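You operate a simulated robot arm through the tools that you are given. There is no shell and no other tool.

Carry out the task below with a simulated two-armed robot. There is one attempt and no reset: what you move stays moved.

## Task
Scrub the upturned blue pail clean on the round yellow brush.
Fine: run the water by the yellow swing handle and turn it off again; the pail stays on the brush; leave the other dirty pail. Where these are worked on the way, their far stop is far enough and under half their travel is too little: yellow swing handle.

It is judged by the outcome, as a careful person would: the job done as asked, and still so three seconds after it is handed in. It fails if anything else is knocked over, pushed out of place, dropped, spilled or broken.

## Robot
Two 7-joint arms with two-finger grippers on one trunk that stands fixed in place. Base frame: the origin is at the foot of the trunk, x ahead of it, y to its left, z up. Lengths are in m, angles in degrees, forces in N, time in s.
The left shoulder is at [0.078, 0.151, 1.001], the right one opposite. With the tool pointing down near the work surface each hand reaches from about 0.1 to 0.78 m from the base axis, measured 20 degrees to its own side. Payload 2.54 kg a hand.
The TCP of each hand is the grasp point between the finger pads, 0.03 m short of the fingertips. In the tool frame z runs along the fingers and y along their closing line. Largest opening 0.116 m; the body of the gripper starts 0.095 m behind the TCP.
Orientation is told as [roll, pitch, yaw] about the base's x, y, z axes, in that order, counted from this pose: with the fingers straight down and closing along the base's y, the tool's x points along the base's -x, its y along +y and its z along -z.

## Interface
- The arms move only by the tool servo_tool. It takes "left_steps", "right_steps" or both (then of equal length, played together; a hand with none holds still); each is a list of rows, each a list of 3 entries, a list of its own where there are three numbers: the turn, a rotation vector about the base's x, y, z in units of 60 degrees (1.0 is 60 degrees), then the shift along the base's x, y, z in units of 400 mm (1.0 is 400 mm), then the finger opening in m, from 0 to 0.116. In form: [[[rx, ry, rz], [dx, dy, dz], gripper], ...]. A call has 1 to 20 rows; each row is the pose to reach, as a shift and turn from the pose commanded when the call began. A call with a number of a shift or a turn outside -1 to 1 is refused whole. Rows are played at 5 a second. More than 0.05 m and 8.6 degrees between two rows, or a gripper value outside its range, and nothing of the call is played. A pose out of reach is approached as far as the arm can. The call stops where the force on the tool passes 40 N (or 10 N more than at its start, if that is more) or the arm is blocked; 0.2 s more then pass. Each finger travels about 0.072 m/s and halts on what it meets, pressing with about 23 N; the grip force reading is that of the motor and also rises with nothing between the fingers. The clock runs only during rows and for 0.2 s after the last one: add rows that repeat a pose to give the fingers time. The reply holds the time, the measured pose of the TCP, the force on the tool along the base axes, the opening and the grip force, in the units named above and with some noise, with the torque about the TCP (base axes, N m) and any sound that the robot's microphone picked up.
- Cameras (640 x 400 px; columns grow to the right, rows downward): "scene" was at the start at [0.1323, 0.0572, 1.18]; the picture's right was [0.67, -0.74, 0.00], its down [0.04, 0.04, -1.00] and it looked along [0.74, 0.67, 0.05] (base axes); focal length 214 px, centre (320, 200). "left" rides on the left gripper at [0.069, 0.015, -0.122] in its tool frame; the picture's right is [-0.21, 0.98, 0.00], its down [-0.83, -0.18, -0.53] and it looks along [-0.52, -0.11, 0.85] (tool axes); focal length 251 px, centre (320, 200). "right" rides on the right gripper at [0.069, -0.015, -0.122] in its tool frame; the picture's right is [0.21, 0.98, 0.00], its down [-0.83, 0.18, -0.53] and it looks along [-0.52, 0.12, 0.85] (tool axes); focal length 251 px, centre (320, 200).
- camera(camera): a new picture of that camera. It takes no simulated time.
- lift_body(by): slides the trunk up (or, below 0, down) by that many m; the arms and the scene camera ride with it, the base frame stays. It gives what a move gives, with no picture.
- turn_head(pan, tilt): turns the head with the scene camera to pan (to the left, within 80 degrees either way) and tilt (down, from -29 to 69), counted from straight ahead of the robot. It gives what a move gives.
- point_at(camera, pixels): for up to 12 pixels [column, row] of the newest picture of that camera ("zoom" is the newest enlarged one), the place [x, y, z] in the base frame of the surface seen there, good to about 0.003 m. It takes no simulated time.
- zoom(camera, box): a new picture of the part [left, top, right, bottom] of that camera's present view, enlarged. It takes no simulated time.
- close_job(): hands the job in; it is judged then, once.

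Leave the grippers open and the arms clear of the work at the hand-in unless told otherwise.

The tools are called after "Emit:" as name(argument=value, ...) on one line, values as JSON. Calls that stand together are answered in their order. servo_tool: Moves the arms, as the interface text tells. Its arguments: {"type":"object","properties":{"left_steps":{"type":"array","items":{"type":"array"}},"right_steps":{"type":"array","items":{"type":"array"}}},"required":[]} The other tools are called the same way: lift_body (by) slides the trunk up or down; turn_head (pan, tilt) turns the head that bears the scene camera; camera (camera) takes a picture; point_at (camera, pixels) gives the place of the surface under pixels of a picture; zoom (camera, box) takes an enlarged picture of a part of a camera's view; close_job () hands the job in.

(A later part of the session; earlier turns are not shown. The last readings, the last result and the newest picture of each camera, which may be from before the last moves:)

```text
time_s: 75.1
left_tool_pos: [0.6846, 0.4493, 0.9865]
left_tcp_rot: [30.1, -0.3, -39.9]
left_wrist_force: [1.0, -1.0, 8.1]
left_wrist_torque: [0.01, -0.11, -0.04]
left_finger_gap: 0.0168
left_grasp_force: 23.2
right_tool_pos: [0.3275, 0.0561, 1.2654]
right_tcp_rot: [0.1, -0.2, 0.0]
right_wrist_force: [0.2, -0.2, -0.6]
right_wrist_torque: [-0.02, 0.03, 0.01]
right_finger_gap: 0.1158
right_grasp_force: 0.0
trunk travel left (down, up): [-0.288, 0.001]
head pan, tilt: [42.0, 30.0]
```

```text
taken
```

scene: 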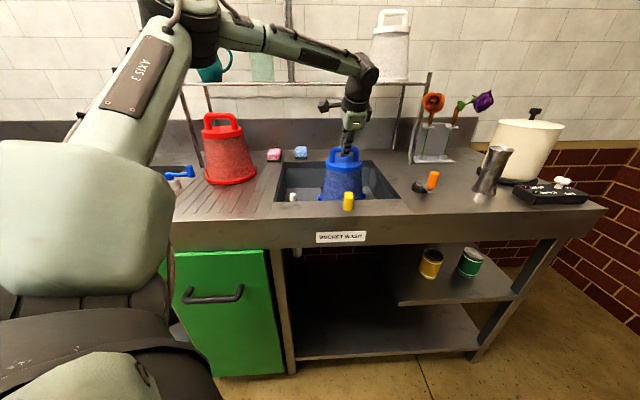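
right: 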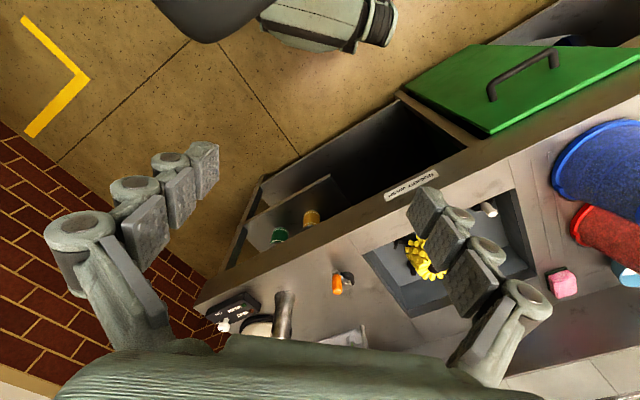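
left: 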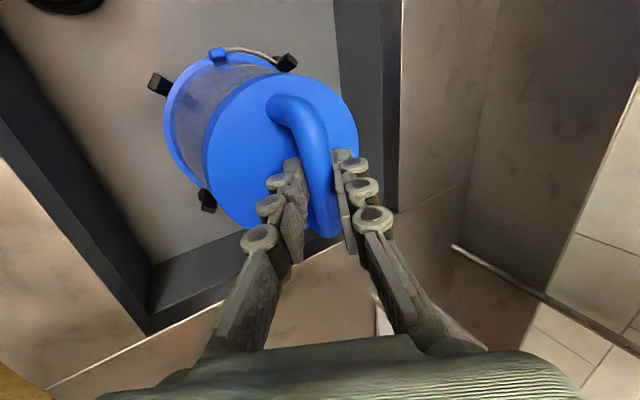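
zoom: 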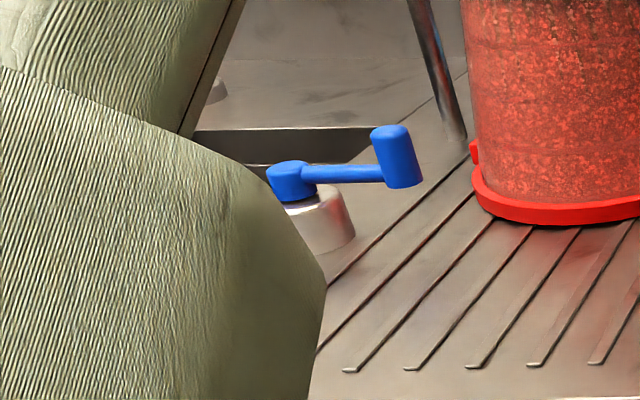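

That call was refused (a step too long); nothing moved. Redo with shorter steps.

Emit:
servo_tool(left_steps=[[[0, 0, 0], [0, 0, 0.003], 0.0], [[0, 0, 0], [0, 0, 0.003], 0.02], [[0, 0, 0], [0, 0, 0.003], 0.044], [[0, 0, 0], [0, 0, 0.003], 0.044], [[0, 0, 0], [-0.024, -0.0287, 0.065], 0.044], [[0, 0, 0], [-0.048, -0.0575, 0.13], 0.044], [[0, 0, 0], [-0.072, -0.086, 0.195], 0.044], [[0, 0, 0], [-0.096, -0.115, 0.26], 0.044], [[0, 0, 0], [-0.13, -0.17, 0.33], 0.044], [[0, 0, 0], [-0.16, -0.24, 0.38], 0.06], [[0, 0, 0], [-0.16, -0.24, 0.38], 0.06]])

Emit:
camera(camera="left")

Emit:
camera(camera="scene")

```text
time_s: 77.5
left_tool_pos: [0.6214, 0.3533, 1.1381]
left_tcp_rot: [30.0, -0.2, -40.0]
left_wrist_force: [0.3, -0.3, -0.2]
left_wrist_torque: [-0.01, -0.01, 0.03]
left_finger_gap: 0.0604
left_grasp_force: 0.0
right_tool_pos: [0.3293, 0.0586, 1.2652]
right_tcp_rot: [0.0, 0.0, 0.0]
right_wrist_force: [-0.4, -0.1, -0.6]
right_wrist_torque: [0.0, 0.03, -0.01]
right_finger_gap: 0.116
right_grasp_force: 0.1
trunk travel left (down, up): [-0.288, 0.001]
head pan, tilt: [42.0, 30.0]
```

```text
taken
```

left: 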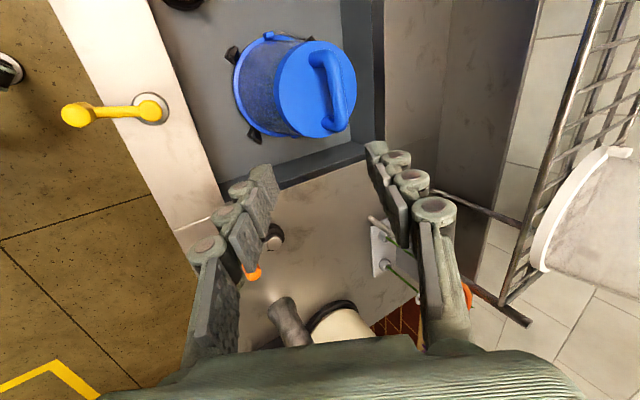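

```text
taken
```

scene: 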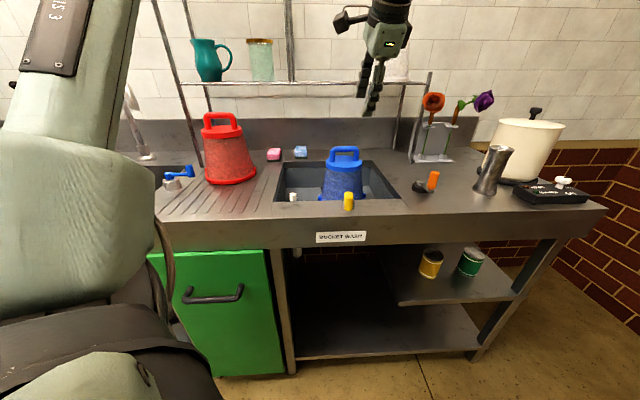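

The pail stands by itself on the brush. Zoom on the crank and its neighbours and measure.

Emit:
zoom(camera="scene", box=[400, 155, 500, 205])

Emit:
point_at(camera="scene", pixels=[[434, 172], [433, 181], [431, 188], [437, 180], [421, 184], [415, 188], [420, 181], [428, 191], [490, 155], [487, 190], [500, 150], [432, 158]])

Emit:
zoom(camera="left", box=[220, 190, 420, 350])

```text
6.40 times, centred on (450, 180) of scene
```

zoom: 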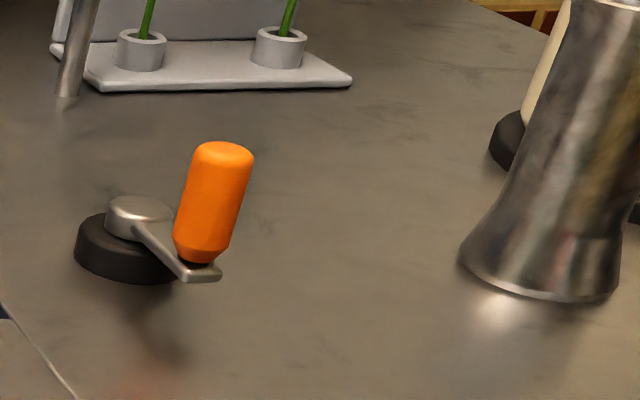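

```text
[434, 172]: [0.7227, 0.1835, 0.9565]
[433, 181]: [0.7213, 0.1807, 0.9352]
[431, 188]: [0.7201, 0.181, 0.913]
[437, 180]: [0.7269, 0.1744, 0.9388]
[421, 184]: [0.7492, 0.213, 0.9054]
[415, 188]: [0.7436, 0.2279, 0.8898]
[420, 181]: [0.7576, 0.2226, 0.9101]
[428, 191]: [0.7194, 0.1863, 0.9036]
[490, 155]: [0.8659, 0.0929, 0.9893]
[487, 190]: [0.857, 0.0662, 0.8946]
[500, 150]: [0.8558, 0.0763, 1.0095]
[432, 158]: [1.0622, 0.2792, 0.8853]
```

```text
2.50 times, centred on (320, 270) of left
```

zoom: 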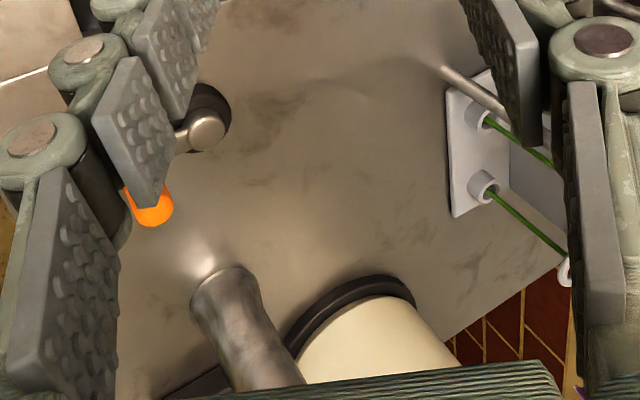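

Before touching the crank I want more evidence. Look at the left sink (blue handle) to see whether it has a similar brush station and whether it has a crank too.

Emit:
turn_head(pan=72, tilt=25)

Emit:
camera(camera="scene")

```text
time_s: 78.5
left_tool_pos: [0.6213, 0.353, 1.1378]
left_tcp_rot: [30.0, -0.2, -40.1]
left_wrist_force: [-0.5, -0.3, 0.5]
left_wrist_torque: [-0.01, 0.01, -0.02]
left_finger_gap: 0.06
left_grasp_force: 0.1
right_tool_pos: [0.3289, 0.0569, 1.2661]
right_tcp_rot: [0.0, 0.1, 0.0]
right_wrist_force: [0.0, -0.8, 0.7]
right_wrist_torque: [0.06, 0.0, 0.0]
right_finger_gap: 0.116
right_grasp_force: 0.1
trunk travel left (down, up): [-0.288, 0.001]
head pan, tilt: [72.0, 25.0]
```

```text
taken
```

scene: 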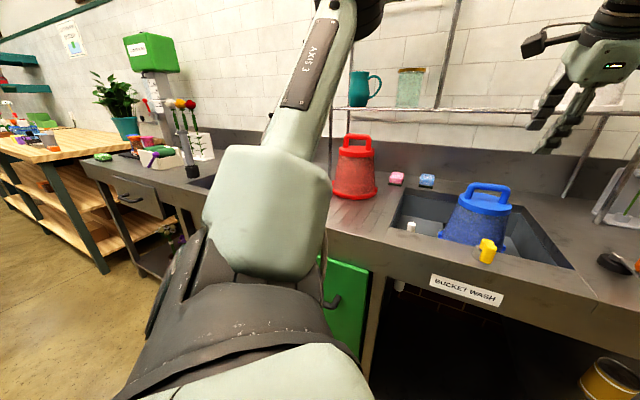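

The left sink is hidden by the arm. The crank beside this sink is the only thing that could drive the brush; turning it whole turns leaves it as it was. Bring the head back and re-orient the left hand toward the crank: first un-tilt.

Emit:
turn_head(pan=35, tilt=30)

Emit:
servo_tool(left_steps=[[[-0.096, 0.0804, 0], [-0.0125, -0.056, 0], 0.06], [[-0.1915, 0.1608, 0], [-0.025, -0.112, 0], 0.06], [[-0.287, 0.241, 0], [-0.0375, -0.168, 0], 0.06], [[-0.383, 0.3215, 0], [-0.05, -0.225, 0], 0.06], [[-0.383, 0.3215, 0], [-0.05, -0.225, 0], 0.06]])

Emit:
servo_tool(left_steps=[[[0, 0, 0.134], [0, -0.03, 0], 0.06], [[0, 0, 0.267], [0, -0.06, 0], 0.06], [[0, 0, 0.4], [0, -0.09, 0], 0.06], [[0, 0, 0.533], [0, -0.12, 0], 0.06], [[0, 0, 0.667], [0, -0.15, 0], 0.06], [[0, 0, 0.667], [0, -0.15, 0], 0.06]])

Emit:
servo_tool(left_steps=[[[0, -0.125, 0], [0.02, 0, 0], 0.06], [[0, -0.25, 0], [0.04, 0, 0], 0.06], [[0, -0.375, 0], [0.06, 0, 0], 0.06], [[0, -0.5, 0], [0.08, 0, 0], 0.06], [[0, -0.5, 0], [0.08, 0, 0], 0.06]])

Emit:
camera(camera="scene")

Emit:
camera(camera="left")

```text
time_s: 79.5
left_tool_pos: [0.6218, 0.3534, 1.1369]
left_tcp_rot: [30.0, -0.3, -40.1]
left_wrist_force: [-0.3, 0.0, 0.2]
left_wrist_torque: [0.01, 0.02, 0.0]
left_finger_gap: 0.06
left_grasp_force: 0.0
right_tool_pos: [0.3294, 0.0571, 1.2646]
right_tcp_rot: [-0.1, 0.0, -0.1]
right_wrist_force: [0.2, 0.2, -0.8]
right_wrist_torque: [0.02, 0.02, 0.02]
right_finger_gap: 0.1157
right_grasp_force: 0.0
trunk travel left (down, up): [-0.288, 0.001]
head pan, tilt: [35.0, 30.0]
```

```text
time_s: 80.7
left_tool_pos: [0.6019, 0.2614, 1.1372]
left_tcp_rot: [0.0, -0.2, -39.9]
left_wrist_force: [0.9, -0.4, -0.9]
left_wrist_torque: [0.03, 0.01, 0.03]
left_finger_gap: 0.06
left_grasp_force: 0.1
right_tool_pos: [0.3279, 0.0569, 1.2646]
right_tcp_rot: [0.0, -0.1, 0.0]
right_wrist_force: [0.4, -0.1, 0.3]
right_wrist_torque: [0.0, -0.03, 0.01]
right_finger_gap: 0.1158
right_grasp_force: 0.2
trunk travel left (down, up): [-0.288, 0.001]
head pan, tilt: [35.0, 30.0]
```

```text
time_s: 82.1
left_tool_pos: [0.5872, 0.2137, 1.1272]
left_tcp_rot: [0.1, -0.2, 0.3]
left_wrist_force: [-0.3, 0.0, 1.0]
left_wrist_torque: [0.01, -0.02, 0.01]
left_finger_gap: 0.0599
left_grasp_force: 0.1
left hand out of reach, approached as far as the arm can: row 2, 3, 4, 5, 6
right_tool_pos: [0.3287, 0.0574, 1.2654]
right_tcp_rot: [0.0, 0.0, -0.2]
right_wrist_force: [0.5, 0.1, 0.7]
right_wrist_torque: [-0.01, 0.01, 0.0]
right_finger_gap: 0.1161
right_grasp_force: 0.0
trunk travel left (down, up): [-0.288, 0.001]
head pan, tilt: [35.0, 30.0]
```

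```text
time_s: 83.3
left_tool_pos: [0.6173, 0.2145, 1.1279]
left_tcp_rot: [-0.1, -30.2, 0.1]
left_wrist_force: [-0.9, 0.5, 1.3]
left_wrist_torque: [-0.03, 0.0, 0.01]
left_finger_gap: 0.0599
left_grasp_force: 0.1
right_tool_pos: [0.3281, 0.0572, 1.2638]
right_tcp_rot: [-0.1, 0.0, 0.0]
right_wrist_force: [-0.3, 0.5, -0.1]
right_wrist_torque: [0.01, 0.01, 0.01]
right_finger_gap: 0.1159
right_grasp_force: 0.0
trunk travel left (down, up): [-0.288, 0.001]
head pan, tilt: [35.0, 30.0]
```

```text
taken
```

scene: 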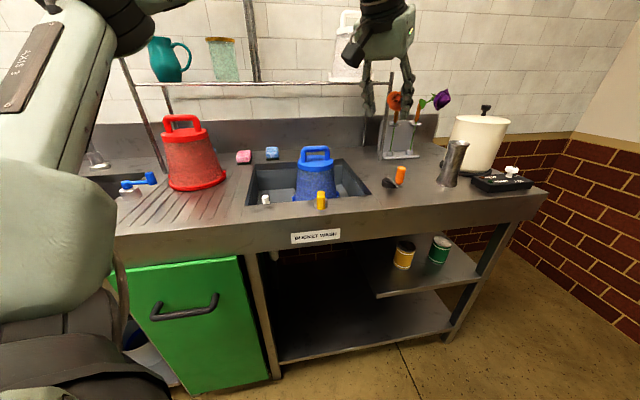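

```text
taken
```

left: 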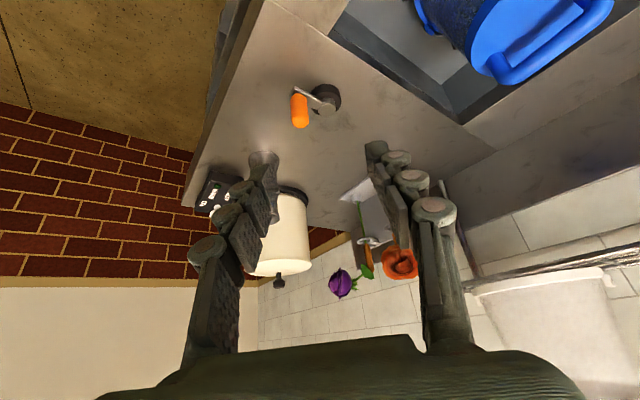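

Good orientation now. Measure the crank in this left view (grip ~[299,110], cap ~[325,98]).

Emit:
zoom(camera="left", box=[270, 65, 370, 145])

Emit:
point_at(camera="left", pixels=[[299, 118], [299, 108], [293, 118], [305, 118], [300, 124], [325, 98], [318, 96], [332, 100], [312, 98], [340, 95], [325, 88], [296, 90]])

```text
5.00 times, centred on (320, 105) of left
```

zoom: 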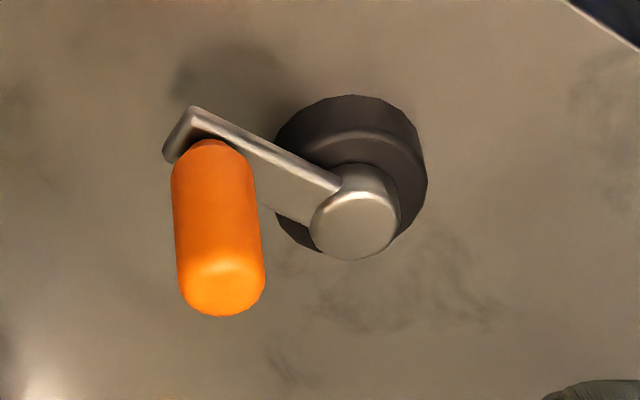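

```text
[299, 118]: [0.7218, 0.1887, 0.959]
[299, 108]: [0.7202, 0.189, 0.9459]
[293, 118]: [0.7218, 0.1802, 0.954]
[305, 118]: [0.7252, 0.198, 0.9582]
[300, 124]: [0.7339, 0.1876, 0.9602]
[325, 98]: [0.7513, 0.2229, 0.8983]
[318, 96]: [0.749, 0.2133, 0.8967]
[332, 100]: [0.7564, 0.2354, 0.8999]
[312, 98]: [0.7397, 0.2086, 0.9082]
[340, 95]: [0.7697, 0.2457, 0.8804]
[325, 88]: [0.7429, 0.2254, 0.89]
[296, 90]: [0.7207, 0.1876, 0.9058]
```

Measure the cap's top centre and a few more points.

Emit:
point_at(camera="left", pixels=[[327, 110], [323, 110], [331, 108], [327, 105], [327, 114], [335, 108], [345, 92], [303, 122], [296, 122], [299, 128]])

Emit:
zoom(camera="scene", box=[290, 140, 420, 220])

```text
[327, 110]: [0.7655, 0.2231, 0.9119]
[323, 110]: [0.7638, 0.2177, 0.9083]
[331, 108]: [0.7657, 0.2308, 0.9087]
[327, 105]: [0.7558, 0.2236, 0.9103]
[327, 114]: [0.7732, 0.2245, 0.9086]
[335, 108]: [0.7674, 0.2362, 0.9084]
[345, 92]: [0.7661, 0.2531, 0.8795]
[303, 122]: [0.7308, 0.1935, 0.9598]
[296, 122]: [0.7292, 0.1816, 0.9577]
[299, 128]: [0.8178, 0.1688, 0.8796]
```

```text
4.92 times, centred on (355, 180) of scene
```

zoom: 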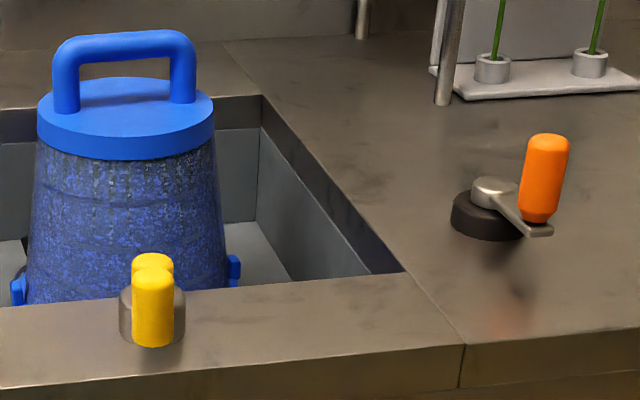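

Crank centre ≈ (0.765,0.226), grip centre ≈ (0.7275,0.189), top z 0.960, radius 0.053. Approach the grip along the tool axis with fingers at 0.06 straddling it in y.

Emit:
servo_tool(left_steps=[[[0, 0, 0], [0.054, -0.03, -0.086], 0.06], [[0, 0, 0], [0.108, -0.06, -0.172], 0.06], [[0, 0, 0], [0.163, -0.064, -0.2575], 0.06], [[0, 0, 0], [0.2, -0.064, -0.322], 0.06], [[0, 0, 0], [0.238, -0.064, -0.387], 0.06], [[0, 0, 0], [0.2755, -0.064, -0.4525], 0.06], [[0, 0, 0], [0.2755, -0.064, -0.4525], 0.06]])

Emit:
camera(camera="left")

Emit:
zoom(camera="scene", box=[340, 110, 470, 220])

```text
time_s: 84.9
left_tool_pos: [0.7289, 0.1897, 0.9467]
left_tcp_rot: [0.0, -30.1, 0.1]
left_wrist_force: [-0.5, 0.5, -0.4]
left_wrist_torque: [0.04, 0.0, -0.04]
left_finger_gap: 0.06
left_grasp_force: 0.2
right_tool_pos: [0.3283, 0.0548, 1.2657]
right_tcp_rot: [0.0, 0.0, 0.0]
right_wrist_force: [0.3, -0.2, 0.4]
right_wrist_torque: [0.03, -0.05, -0.02]
right_finger_gap: 0.1158
right_grasp_force: 0.1
trunk travel left (down, up): [-0.288, 0.001]
head pan, tilt: [35.0, 30.0]
```

```text
taken
```

left: 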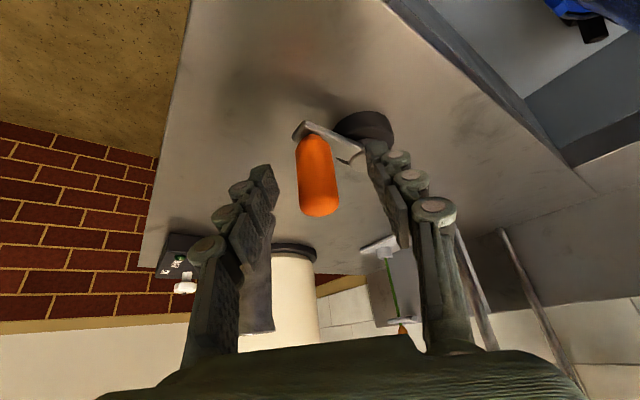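

```text
3.64 times, centred on (405, 165) of scene
```

zoom: 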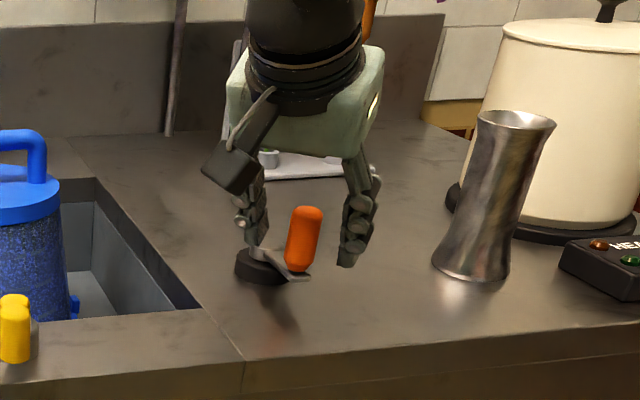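

Fingers straddle the orange grip with no contact. Close on it.

Emit:
servo_tool(left_steps=[[[0, 0, 0], [0, 0, 0], 0.04], [[0, 0, 0], [0, 0, 0], 0.022], [[0, 0, 0], [0, 0, 0], 0.012], [[0, 0, 0], [0, 0, 0], 0.012]])

Emit:
camera(camera="left")

```text
time_s: 85.9
left_tool_pos: [0.7284, 0.1885, 0.9474]
left_tcp_rot: [0.0, -30.1, 0.0]
left_wrist_force: [-2.7, -2.2, -0.1]
left_wrist_torque: [-0.05, -0.02, -0.03]
left_finger_gap: 0.0218
left_grasp_force: 44.7
right_tool_pos: [0.3287, 0.0569, 1.2653]
right_tcp_rot: [0.0, 0.0, 0.0]
right_wrist_force: [0.1, 0.3, 0.5]
right_wrist_torque: [-0.02, 0.01, 0.01]
right_finger_gap: 0.1161
right_grasp_force: 0.0
trunk travel left (down, up): [-0.288, 0.001]
head pan, tilt: [35.0, 30.0]
```

```text
taken
```

left: 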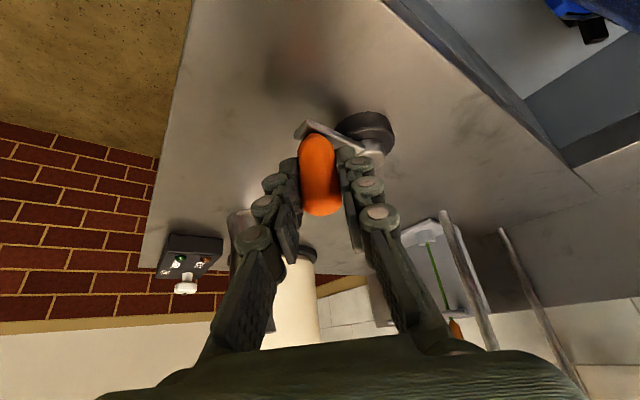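

Gripped (gap 0.0218). Try turning the crank 30° counter-clockwise along its circle and read the forces.

Emit:
servo_tool(left_steps=[[[0, 0, 0], [0.0089, -0.0073, 0], 0.012], [[0, 0, 0], [0.0178, -0.0145, 0], 0.012], [[0, 0, 0], [0.0275, -0.0205, 0], 0.012], [[0, 0, 0], [0.0375, -0.0258, 0], 0.012], [[0, 0, 0], [0.0593, -0.0333, 0], 0.012], [[0, 0, 0], [0.0593, -0.0333, 0], 0.012]])

Emit:
camera(camera="left")

Emit:
zoom(camera="scene", box=[280, 130, 420, 220])

```text
time_s: 87.3
left_tool_pos: [0.7435, 0.1776, 0.9476]
left_tcp_rot: [-0.1, -30.2, -0.1]
left_wrist_force: [-8.8, -21.1, -5.9]
left_wrist_torque: [-0.57, -0.48, -0.05]
left_finger_gap: 0.0217
left_grasp_force: 45.1
left hand out of reach, approached as far as the arm can: row 5, 6
right_tool_pos: [0.3284, 0.0549, 1.2658]
right_tcp_rot: [0.0, 0.1, 0.0]
right_wrist_force: [0.4, -0.6, -0.2]
right_wrist_torque: [0.0, 0.0, 0.01]
right_finger_gap: 0.116
right_grasp_force: 0.0
trunk travel left (down, up): [-0.288, 0.001]
head pan, tilt: [35.0, 30.0]
```

```text
taken
```

left: 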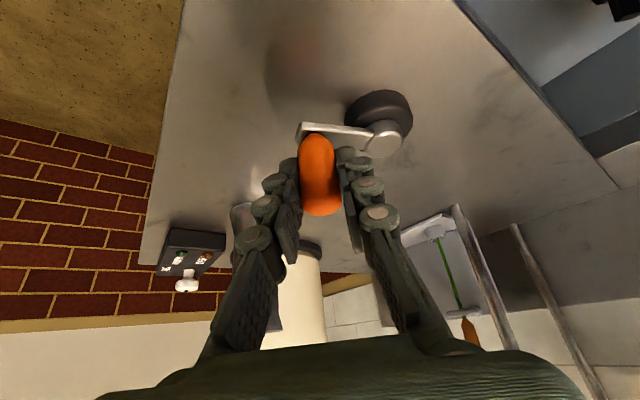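

```text
4.44 times, centred on (350, 175) of scene
```

zoom: 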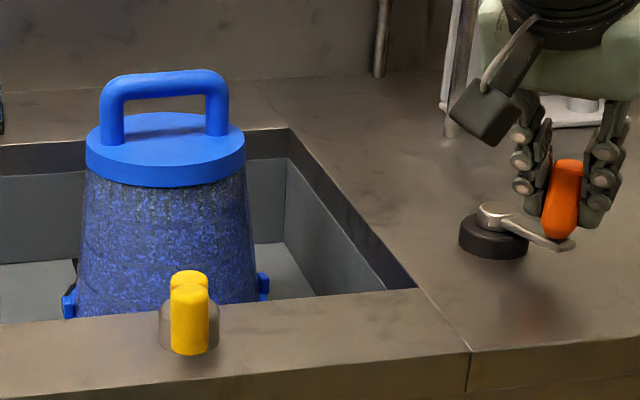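

The crank turns, but this arm posture ran out of reach. Tilt the hand further (pitch −50°) about the grip point to gain reach, keeping hold.

Emit:
servo_tool(left_steps=[[[0, -0.11, 0], [0, 0, 0], 0.012], [[0, -0.22, 0], [0, 0, 0], 0.012], [[0, -0.333, 0], [0, 0, 0], 0.012], [[0, -0.333, 0], [0, 0, 0], 0.012]])

Emit:
camera(camera="scene")

```text
time_s: 88.3
left_tool_pos: [0.7426, 0.176, 0.9464]
left_tcp_rot: [-0.1, -50.1, -0.4]
left_wrist_force: [-10.5, -29.9, -6.1]
left_wrist_torque: [-0.61, 0.93, -0.24]
left_finger_gap: 0.0213
left_grasp_force: 45.3
right_tool_pos: [0.328, 0.054, 1.2657]
right_tcp_rot: [0.2, 0.0, 0.0]
right_wrist_force: [-0.1, -0.9, 0.6]
right_wrist_torque: [0.0, -0.04, 0.0]
right_finger_gap: 0.116
right_grasp_force: 0.0
trunk travel left (down, up): [-0.288, 0.001]
head pan, tilt: [35.0, 30.0]
```

```text
taken
```

scene: 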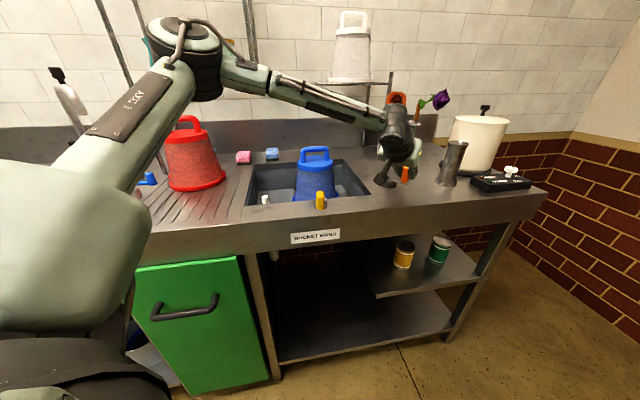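

The arm accepts the steeper tilt. The crank centre seems nearer (0.770,0.222), radius 0.0535. Relieve the radial load and continue counter-clockwise to ~279°.

Emit:
servo_tool(left_steps=[[[0, 0, 0], [-0.0025, -0.006, 0], 0.012], [[0, 0, 0], [0.008, -0.011, 0], 0.012], [[0, 0, 0], [0.0183, -0.0155, 0], 0.012], [[0, 0, 0], [0.0295, -0.019, 0], 0.012], [[0, 0, 0], [0.0408, -0.0218, 0], 0.012], [[0, 0, 0], [0.0524, -0.0235, 0], 0.012], [[0, 0, 0], [0.064, -0.0243, 0], 0.012], [[0, 0, 0], [0.0757, -0.0238, 0], 0.012], [[0, 0, 0], [0.0873, -0.0225, 0], 0.012], [[0, 0, 0], [0.0873, -0.0225, 0], 0.012]])

Emit:
camera(camera="left")

Emit:
zoom(camera="scene", box=[280, 130, 440, 220])

```text
time_s: 90.5
left_tool_pos: [0.7809, 0.1778, 0.947]
left_tcp_rot: [0.1, -50.2, 0.3]
left_wrist_force: [-5.2, 13.4, -4.7]
left_wrist_torque: [0.43, 0.05, 0.16]
left_finger_gap: 0.0211
left_grasp_force: 45.4
right_tool_pos: [0.329, 0.0578, 1.2653]
right_tcp_rot: [-0.1, 0.0, -0.1]
right_wrist_force: [-0.1, -0.7, -1.4]
right_wrist_torque: [0.05, -0.01, -0.02]
right_finger_gap: 0.1162
right_grasp_force: 0.0
trunk travel left (down, up): [-0.288, 0.001]
head pan, tilt: [35.0, 30.0]
```

```text
taken
```

left: 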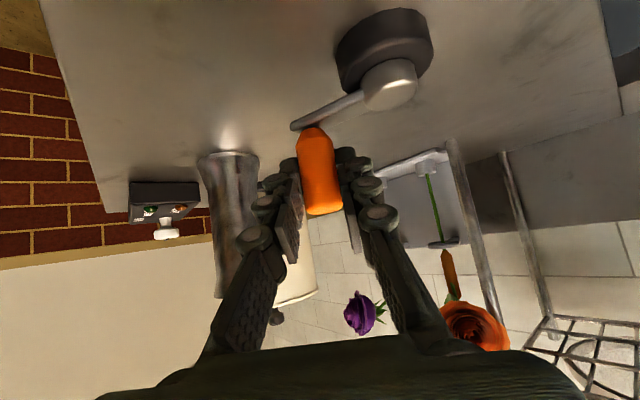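

```text
4.00 times, centred on (360, 175) of scene
```

zoom: 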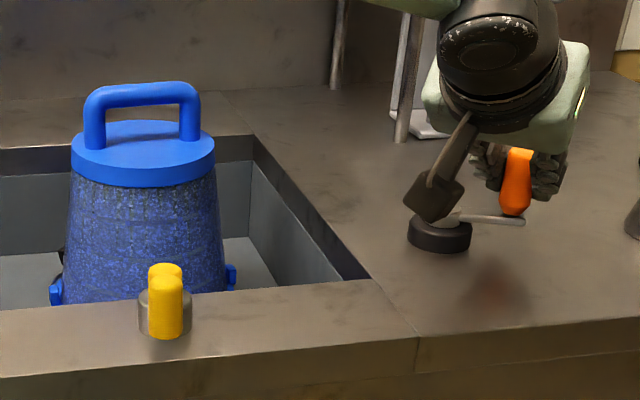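

The crank is turning. Re-measure cap and grip from this view to refine the circle.

Emit:
zoom(camera="left", box=[270, 0, 450, 230])

Emit:
point_at(camera="left", pixels=[[390, 88], [372, 88], [410, 85], [390, 72], [390, 104], [325, 200], [318, 205], [330, 205], [325, 185], [320, 150]])

```text
1.74 times, centred on (360, 115) of left
```

zoom: 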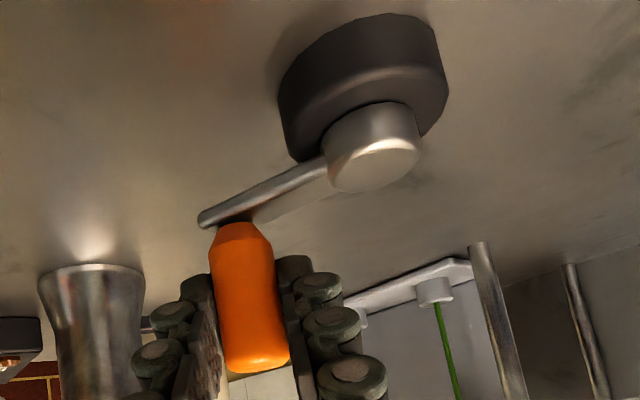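

```text
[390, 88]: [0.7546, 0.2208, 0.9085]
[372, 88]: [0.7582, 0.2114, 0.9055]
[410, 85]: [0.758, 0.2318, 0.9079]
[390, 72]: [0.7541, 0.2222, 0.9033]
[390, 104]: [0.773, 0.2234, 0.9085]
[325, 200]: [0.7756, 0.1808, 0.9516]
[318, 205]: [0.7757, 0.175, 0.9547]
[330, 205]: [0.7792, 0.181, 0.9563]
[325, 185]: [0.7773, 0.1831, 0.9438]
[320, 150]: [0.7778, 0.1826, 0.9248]
```

To resynchronise commanded and real positions, open the fingers slightly (0.034) around the grip and read the free pose.

Emit:
servo_tool(left_steps=[[[0, 0, 0], [0, 0, 0], 0.034], [[0, 0, 0], [0, 0, 0], 0.034], [[0, 0, 0], [0, 0, 0], 0.034]])

Emit:
zoom(camera="left", box=[240, 80, 410, 240])

Emit:
zoom(camera="scene", box=[285, 140, 345, 205])

```text
time_s: 91.3
left_tool_pos: [0.7791, 0.1722, 0.9468]
left_tcp_rot: [-0.1, -50.3, 0.2]
left_wrist_force: [0.2, -0.3, -0.7]
left_wrist_torque: [0.0, -0.01, -0.03]
left_finger_gap: 0.0342
left_grasp_force: 0.1
right_tool_pos: [0.3288, 0.0563, 1.2642]
right_tcp_rot: [-0.1, 0.0, 0.0]
right_wrist_force: [0.0, 0.3, 0.1]
right_wrist_torque: [-0.03, 0.03, 0.02]
right_finger_gap: 0.1159
right_grasp_force: 0.1
trunk travel left (down, up): [-0.288, 0.001]
head pan, tilt: [35.0, 30.0]
```

```text
2.50 times, centred on (325, 160) of left
```

zoom: 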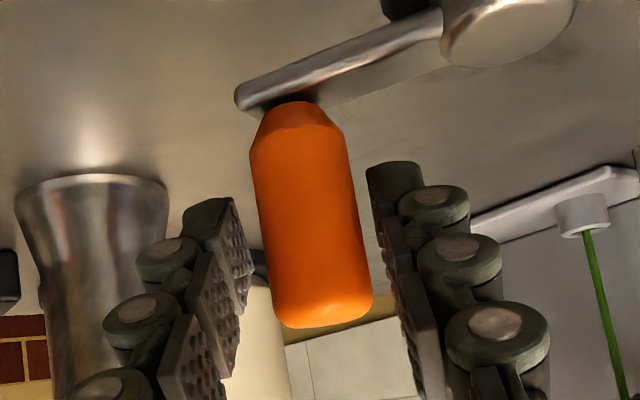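

```text
6.15 times, centred on (315, 172) of scene
```

zoom: 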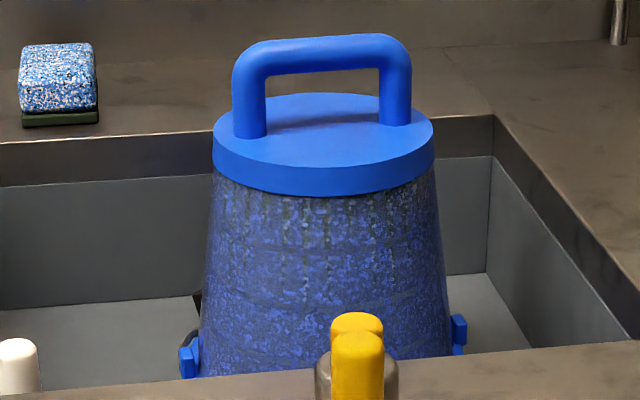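

Free pose is (0.7791,0.1722), so the TCP circle is centred ≈(0.760,0.2215), r≈0.0485, now at 296°. Re-close and continue counter-clockwise to 5°.

Emit:
servo_tool(left_steps=[[[0, 0, 0], [0.0038, 0.0125, 0], 0.02], [[0, 0, 0], [0.0038, 0.0125, 0], 0.012], [[0, 0, 0], [0.0038, 0.0125, 0], 0.012], [[0, 0, 0], [0.0218, 0.024, 0], 0.012], [[0, 0, 0], [0.038, 0.0375, 0], 0.012], [[0, 0, 0], [0.0515, 0.0538, 0], 0.012], [[0, 0, 0], [0.0623, 0.072, 0], 0.012], [[0, 0, 0], [0.0693, 0.0918, 0], 0.012], [[0, 0, 0], [0.073, 0.1128, 0], 0.012], [[0, 0, 0], [0.073, 0.1338, 0], 0.012], [[0, 0, 0], [0.073, 0.1338, 0], 0.012]])

Emit:
camera(camera="left")

Emit:
zoom(camera="scene", box=[280, 130, 440, 220])

```text
time_s: 92.9
left_tool_pos: [0.8057, 0.1922, 0.9469]
left_tcp_rot: [-0.4, -50.4, -0.4]
left_wrist_force: [13.4, -10.7, -8.9]
left_wrist_torque: [0.08, -0.94, 0.02]
left_finger_gap: 0.021
left_grasp_force: 44.7
right_tool_pos: [0.3303, 0.0568, 1.265]
right_tcp_rot: [0.1, 0.2, 0.0]
right_wrist_force: [-0.1, 0.3, 0.3]
right_wrist_torque: [-0.01, 0.01, -0.01]
right_finger_gap: 0.1161
right_grasp_force: 0.1
trunk travel left (down, up): [-0.288, 0.001]
head pan, tilt: [35.0, 30.0]
stopped in row 7 (left hand): the force on the tool passed its limit at 42 N (the readings are from after the stop); the commanded pose is now the measured one
```

```text
taken
```

left: 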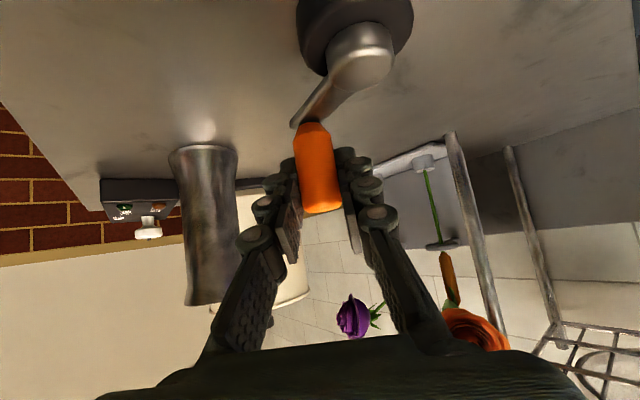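

```text
4.00 times, centred on (360, 175) of scene
```

zoom: 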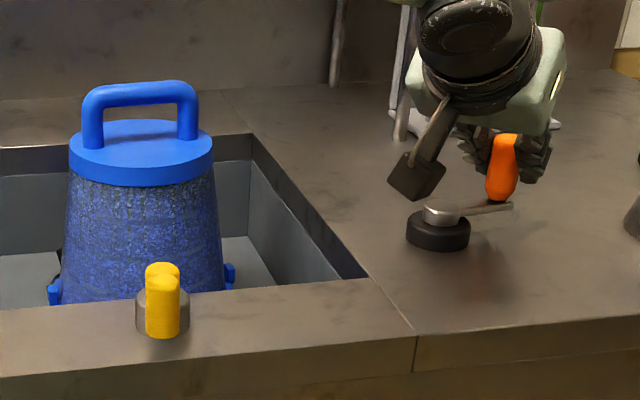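

The force limit stopped it; the crank is now near 320°. The grip can slide in the fingers, so measure cap and grip again from this pose.

Emit:
zoom(camera="left", box=[270, 0, 430, 220])

Emit:
point_at(camera="left", pixels=[[360, 50], [345, 52], [375, 50], [360, 40], [360, 62], [365, 75], [318, 200], [312, 203], [330, 203], [316, 170], [310, 150], [322, 150]])

Emit:
point_at(camera="zoom", pixels=[[320, 100]])

```text
1.82 times, centred on (350, 110) of left
```

zoom: 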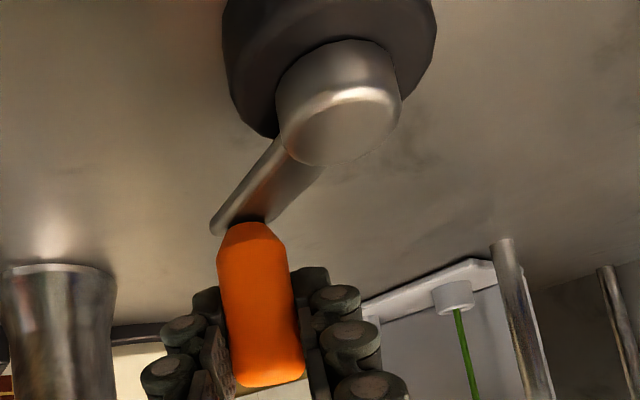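

```text
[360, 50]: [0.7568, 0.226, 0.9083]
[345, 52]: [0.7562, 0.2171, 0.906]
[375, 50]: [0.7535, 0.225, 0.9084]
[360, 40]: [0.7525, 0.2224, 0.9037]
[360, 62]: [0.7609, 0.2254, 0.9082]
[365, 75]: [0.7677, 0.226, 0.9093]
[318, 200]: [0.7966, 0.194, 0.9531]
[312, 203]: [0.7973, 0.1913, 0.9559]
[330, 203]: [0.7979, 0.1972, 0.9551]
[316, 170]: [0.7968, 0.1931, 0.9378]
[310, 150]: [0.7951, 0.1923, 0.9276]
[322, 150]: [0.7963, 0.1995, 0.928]
```

```text
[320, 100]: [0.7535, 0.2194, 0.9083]
```

Crank centre confirmed ≈ (0.765,0.2255), r≈0.0525, grip now at ~321–324°. Continue counter-clockwise to 40° with these values.

Emit:
servo_tool(left_steps=[[[0, 0, 0], [0.005, 0.008, 0], 0.012], [[0, 0, 0], [0.012, 0.0178, 0], 0.012], [[0, 0, 0], [0.0215, 0.0383, 0], 0.012], [[0, 0, 0], [0.0275, 0.0605, 0], 0.012], [[0, 0, 0], [0.0295, 0.0833, 0], 0.012], [[0, 0, 0], [0.0275, 0.106, 0], 0.012], [[0, 0, 0], [0.0215, 0.1283, 0], 0.012], [[0, 0, 0], [0.012, 0.149, 0], 0.012], [[0, 0, 0], [-0.0013, 0.1675, 0], 0.012], [[0, 0, 0], [-0.0013, 0.1675, 0], 0.012]])

Emit:
camera(camera="left")

Emit:
zoom(camera="scene", box=[280, 130, 440, 220])

```text
time_s: 95.1
left_tool_pos: [0.8012, 0.2574, 0.9478]
left_tcp_rot: [-0.3, -50.2, -0.5]
left_wrist_force: [-21.9, -23.3, -17.4]
left_wrist_torque: [-0.06, -0.2, -0.04]
left_finger_gap: 0.0211
left_grasp_force: 44.8
right_tool_pos: [0.3273, 0.0563, 1.2656]
right_tcp_rot: [0.1, 0.0, 0.0]
right_wrist_force: [0.4, -0.5, -0.8]
right_wrist_torque: [-0.01, 0.0, 0.0]
right_finger_gap: 0.1162
right_grasp_force: 0.0
trunk travel left (down, up): [-0.288, 0.001]
head pan, tilt: [35.0, 30.0]
```

```text
taken
```

left: 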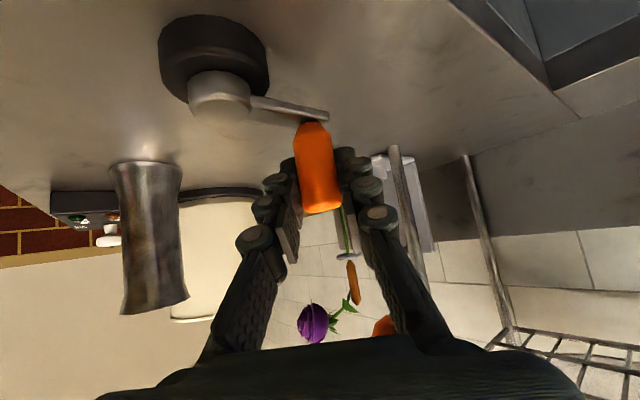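

```text
4.00 times, centred on (360, 175) of scene
```

zoom: 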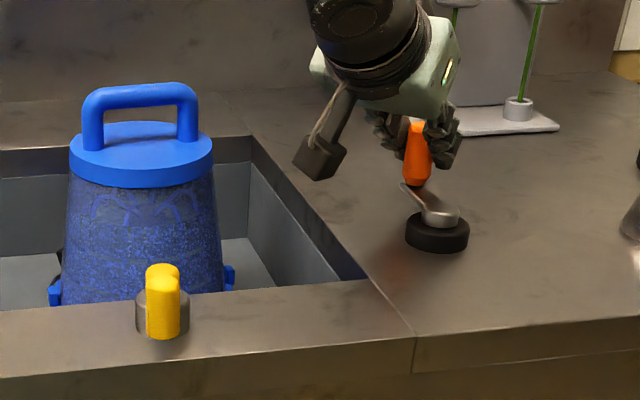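

The pail's dirt changed: the upper streaks are gone. So the crank does drive the brush. Keep cranking counter-clockwise, from ~44° to 144°.

Emit:
servo_tool(left_steps=[[[0, 0, 0], [-0.009, -0.004, 0], 0.012], [[0, 0, 0], [-0.027, 0.0098, 0], 0.012], [[0, 0, 0], [-0.046, 0.0213, 0], 0.012], [[0, 0, 0], [-0.0668, 0.029, 0], 0.012], [[0, 0, 0], [-0.0885, 0.0333, 0], 0.012], [[0, 0, 0], [-0.1105, 0.0338, 0], 0.012], [[0, 0, 0], [-0.1325, 0.0303, 0], 0.012], [[0, 0, 0], [-0.1535, 0.023, 0], 0.012], [[0, 0, 0], [-0.1728, 0.0123, 0], 0.012], [[0, 0, 0], [-0.19, -0.0018, 0], 0.012], [[0, 0, 0], [-0.2045, -0.0183, 0], 0.012], [[0, 0, 0], [-0.2045, -0.0183, 0], 0.012]])

Emit:
camera(camera="left")

Emit:
zoom(camera="scene", box=[280, 130, 440, 220])

```text
time_s: 97.7
left_tool_pos: [0.7263, 0.2534, 0.9471]
left_tcp_rot: [-0.3, -50.4, -0.3]
left_wrist_force: [31.4, -24.6, -18.2]
left_wrist_torque: [-0.05, -0.86, 0.01]
left_finger_gap: 0.0212
left_grasp_force: 45.1
right_tool_pos: [0.334, 0.0543, 1.2636]
right_tcp_rot: [0.2, 0.3, 0.0]
right_wrist_force: [-1.2, 0.1, 0.5]
right_wrist_torque: [0.0, 0.01, -0.01]
right_finger_gap: 0.1159
right_grasp_force: 0.0
trunk travel left (down, up): [-0.288, 0.001]
head pan, tilt: [35.0, 30.0]
```

```text
taken
```

left: 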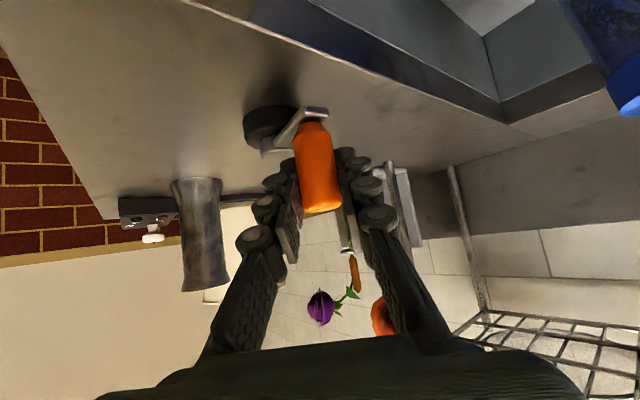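

```text
4.00 times, centred on (360, 175) of scene
```

zoom: 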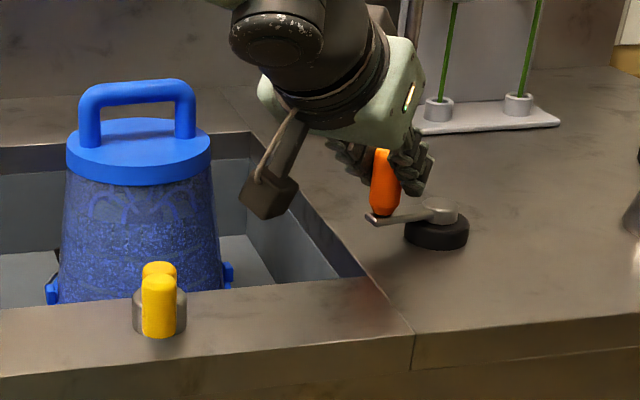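

Clear progress on the pail. Radial load is high because my commanded position has drifted; open to resync, read the free pose.

Emit:
servo_tool(left_steps=[[[0, 0, 0], [0, 0, 0], 0.034], [[0, 0, 0], [0, 0, 0], 0.034], [[0, 0, 0], [0, 0, 0], 0.034]])

Emit:
camera(camera="left")

Emit:
zoom(camera="scene", box=[285, 140, 345, 205])

```text
time_s: 98.5
left_tool_pos: [0.721, 0.2567, 0.9501]
left_tcp_rot: [-0.3, -50.4, 0.0]
left_wrist_force: [0.2, -0.2, -0.2]
left_wrist_torque: [-0.02, 0.01, -0.04]
left_finger_gap: 0.0341
left_grasp_force: 0.1
right_tool_pos: [0.3293, 0.0553, 1.2649]
right_tcp_rot: [0.0, 0.0, 0.0]
right_wrist_force: [0.0, -0.5, -0.3]
right_wrist_torque: [0.03, -0.01, 0.0]
right_finger_gap: 0.1163
right_grasp_force: 0.0
trunk travel left (down, up): [-0.288, 0.001]
head pan, tilt: [35.0, 30.0]
```

```text
taken
```

left: 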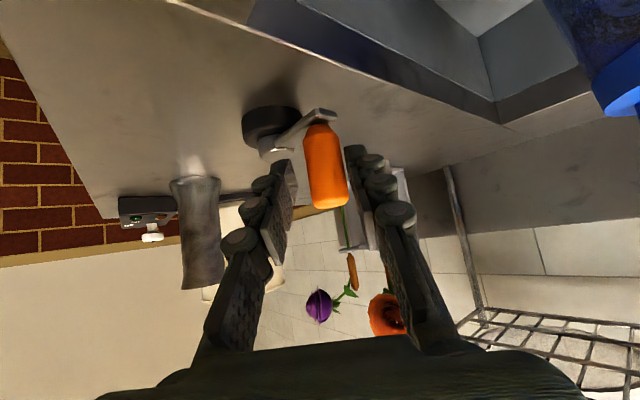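

```text
6.15 times, centred on (315, 172) of scene
```

zoom: 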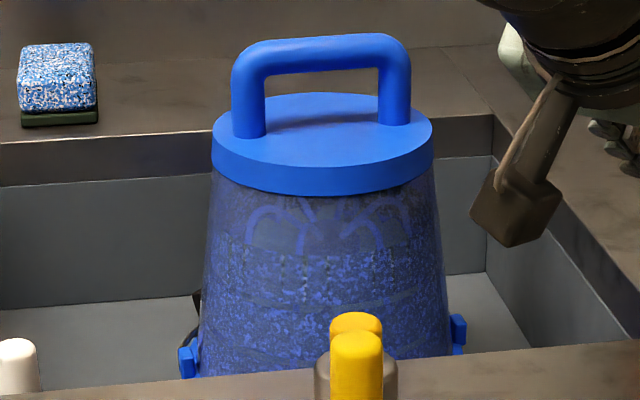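

The pail's upper part now shows swirl-cleaned marks — cranking works. Free pose is (0.721,0.2567). Re-close and crank on from 141° round to 300° with circle C=(0.7645,0.222), r=0.0497.

Emit:
servo_tool(left_steps=[[[0, 0, 0], [0.0133, -0.0083, 0], 0.02], [[0, 0, 0], [0.0133, -0.0083, 0], 0.012], [[0, 0, 0], [0.0133, -0.0083, 0], 0.012], [[0, 0, 0], [0.0013, -0.0245, 0], 0.012], [[0, 0, 0], [-0.008, -0.0443, 0], 0.012], [[0, 0, 0], [-0.0135, -0.0653, 0], 0.012], [[0, 0, 0], [-0.0155, -0.0868, 0], 0.012], [[0, 0, 0], [-0.0135, -0.1083, 0], 0.012], [[0, 0, 0], [-0.008, -0.1293, 0], 0.012], [[0, 0, 0], [0.0013, -0.149, 0], 0.012], [[0, 0, 0], [0.0135, -0.1665, 0], 0.012], [[0, 0, 0], [0.029, -0.182, 0], 0.012], [[0, 0, 0], [0.0465, -0.1943, 0], 0.012], [[0, 0, 0], [0.0663, -0.2035, 0], 0.012], [[0, 0, 0], [0.0873, -0.209, 0], 0.012], [[0, 0, 0], [0.1088, -0.211, 0], 0.012], [[0, 0, 0], [0.1303, -0.209, 0], 0.012], [[0, 0, 0], [0.1513, -0.2035, 0], 0.012], [[0, 0, 0], [0.171, -0.1943, 0], 0.012]])

Emit:
zoom(camera="scene", box=[280, 130, 440, 220])

Emit:
camera(camera="left")

```text
time_s: 102.5
left_tool_pos: [0.7899, 0.1783, 0.9507]
left_tcp_rot: [-0.3, -50.5, 0.0]
left_wrist_force: [-2.5, 4.2, -0.7]
left_wrist_torque: [0.17, -0.15, -0.01]
left_finger_gap: 0.0206
left_grasp_force: 45.5
right_tool_pos: [0.3281, 0.0568, 1.2655]
right_tcp_rot: [0.1, 0.0, -0.1]
right_wrist_force: [-0.8, 1.1, -0.7]
right_wrist_torque: [-0.01, 0.03, 0.03]
right_finger_gap: 0.1161
right_grasp_force: 0.0
trunk travel left (down, up): [-0.288, 0.001]
head pan, tilt: [35.0, 30.0]
```

```text
4.00 times, centred on (360, 175) of scene
```

zoom: 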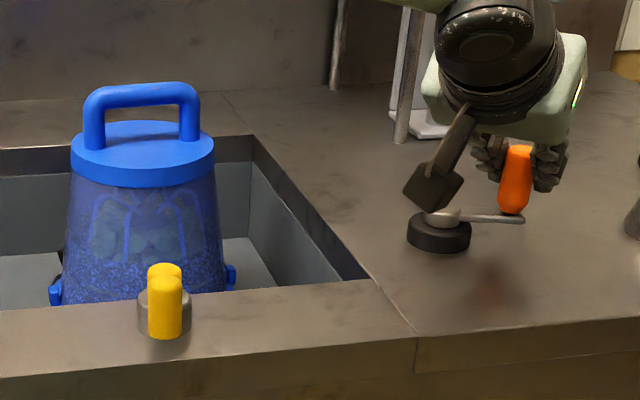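

```text
taken
```

left: 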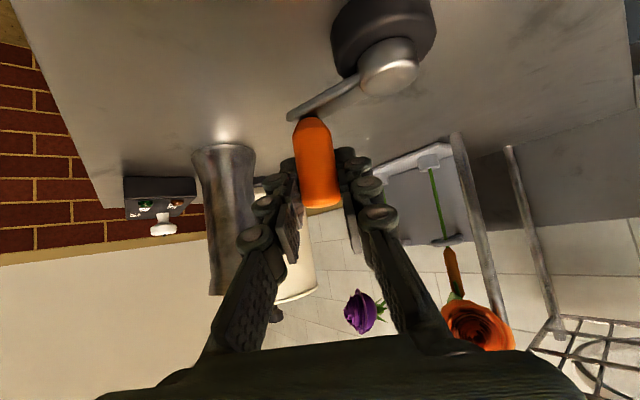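

Forces are small now (≈5 N), the circle fits, and the pail is about half scrubbed. Continue from 300° round to 140°.

Emit:
servo_tool(left_steps=[[[0, 0, 0], [0.0175, 0.0123, 0], 0.012], [[0, 0, 0], [0.033, 0.0278, 0], 0.012], [[0, 0, 0], [0.0453, 0.0453, 0], 0.012], [[0, 0, 0], [0.0545, 0.065, 0], 0.012], [[0, 0, 0], [0.06, 0.086, 0], 0.012], [[0, 0, 0], [0.062, 0.1075, 0], 0.012], [[0, 0, 0], [0.06, 0.129, 0], 0.012], [[0, 0, 0], [0.0545, 0.15, 0], 0.012], [[0, 0, 0], [0.0453, 0.1698, 0], 0.012], [[0, 0, 0], [0.033, 0.1873, 0], 0.012], [[0, 0, 0], [0.0175, 0.2028, 0], 0.012], [[0, 0, 0], [0, 0.215, 0], 0.012], [[0, 0, 0], [-0.0198, 0.2243, 0], 0.012], [[0, 0, 0], [-0.0408, 0.2298, 0], 0.012], [[0, 0, 0], [-0.0623, 0.2318, 0], 0.012], [[0, 0, 0], [-0.0838, 0.2298, 0], 0.012], [[0, 0, 0], [-0.1048, 0.2243, 0], 0.012], [[0, 0, 0], [-0.1245, 0.215, 0], 0.012], [[0, 0, 0], [-0.142, 0.2028, 0], 0.012], [[0, 0, 0], [-0.1575, 0.1873, 0], 0.012]])

Emit:
zoom(camera="scene", box=[280, 130, 440, 220])

```text
time_s: 106.7
left_tool_pos: [0.725, 0.2518, 0.9492]
left_tcp_rot: [-0.4, -50.6, -0.1]
left_wrist_force: [-10.7, 6.7, 1.7]
left_wrist_torque: [0.16, 0.2, -0.04]
left_finger_gap: 0.0212
left_grasp_force: 44.8
right_tool_pos: [0.3286, 0.058, 1.2647]
right_tcp_rot: [0.0, -0.1, 0.0]
right_wrist_force: [-0.1, 0.6, -0.3]
right_wrist_torque: [-0.01, -0.01, 0.0]
right_finger_gap: 0.116
right_grasp_force: 0.1
trunk travel left (down, up): [-0.288, 0.001]
head pan, tilt: [35.0, 30.0]
```

```text
4.00 times, centred on (360, 175) of scene
```

zoom: 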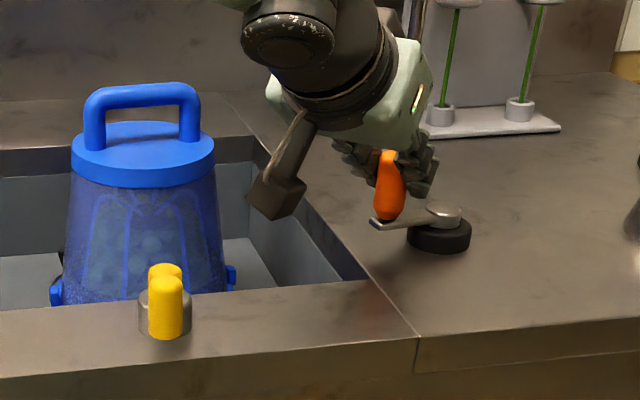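

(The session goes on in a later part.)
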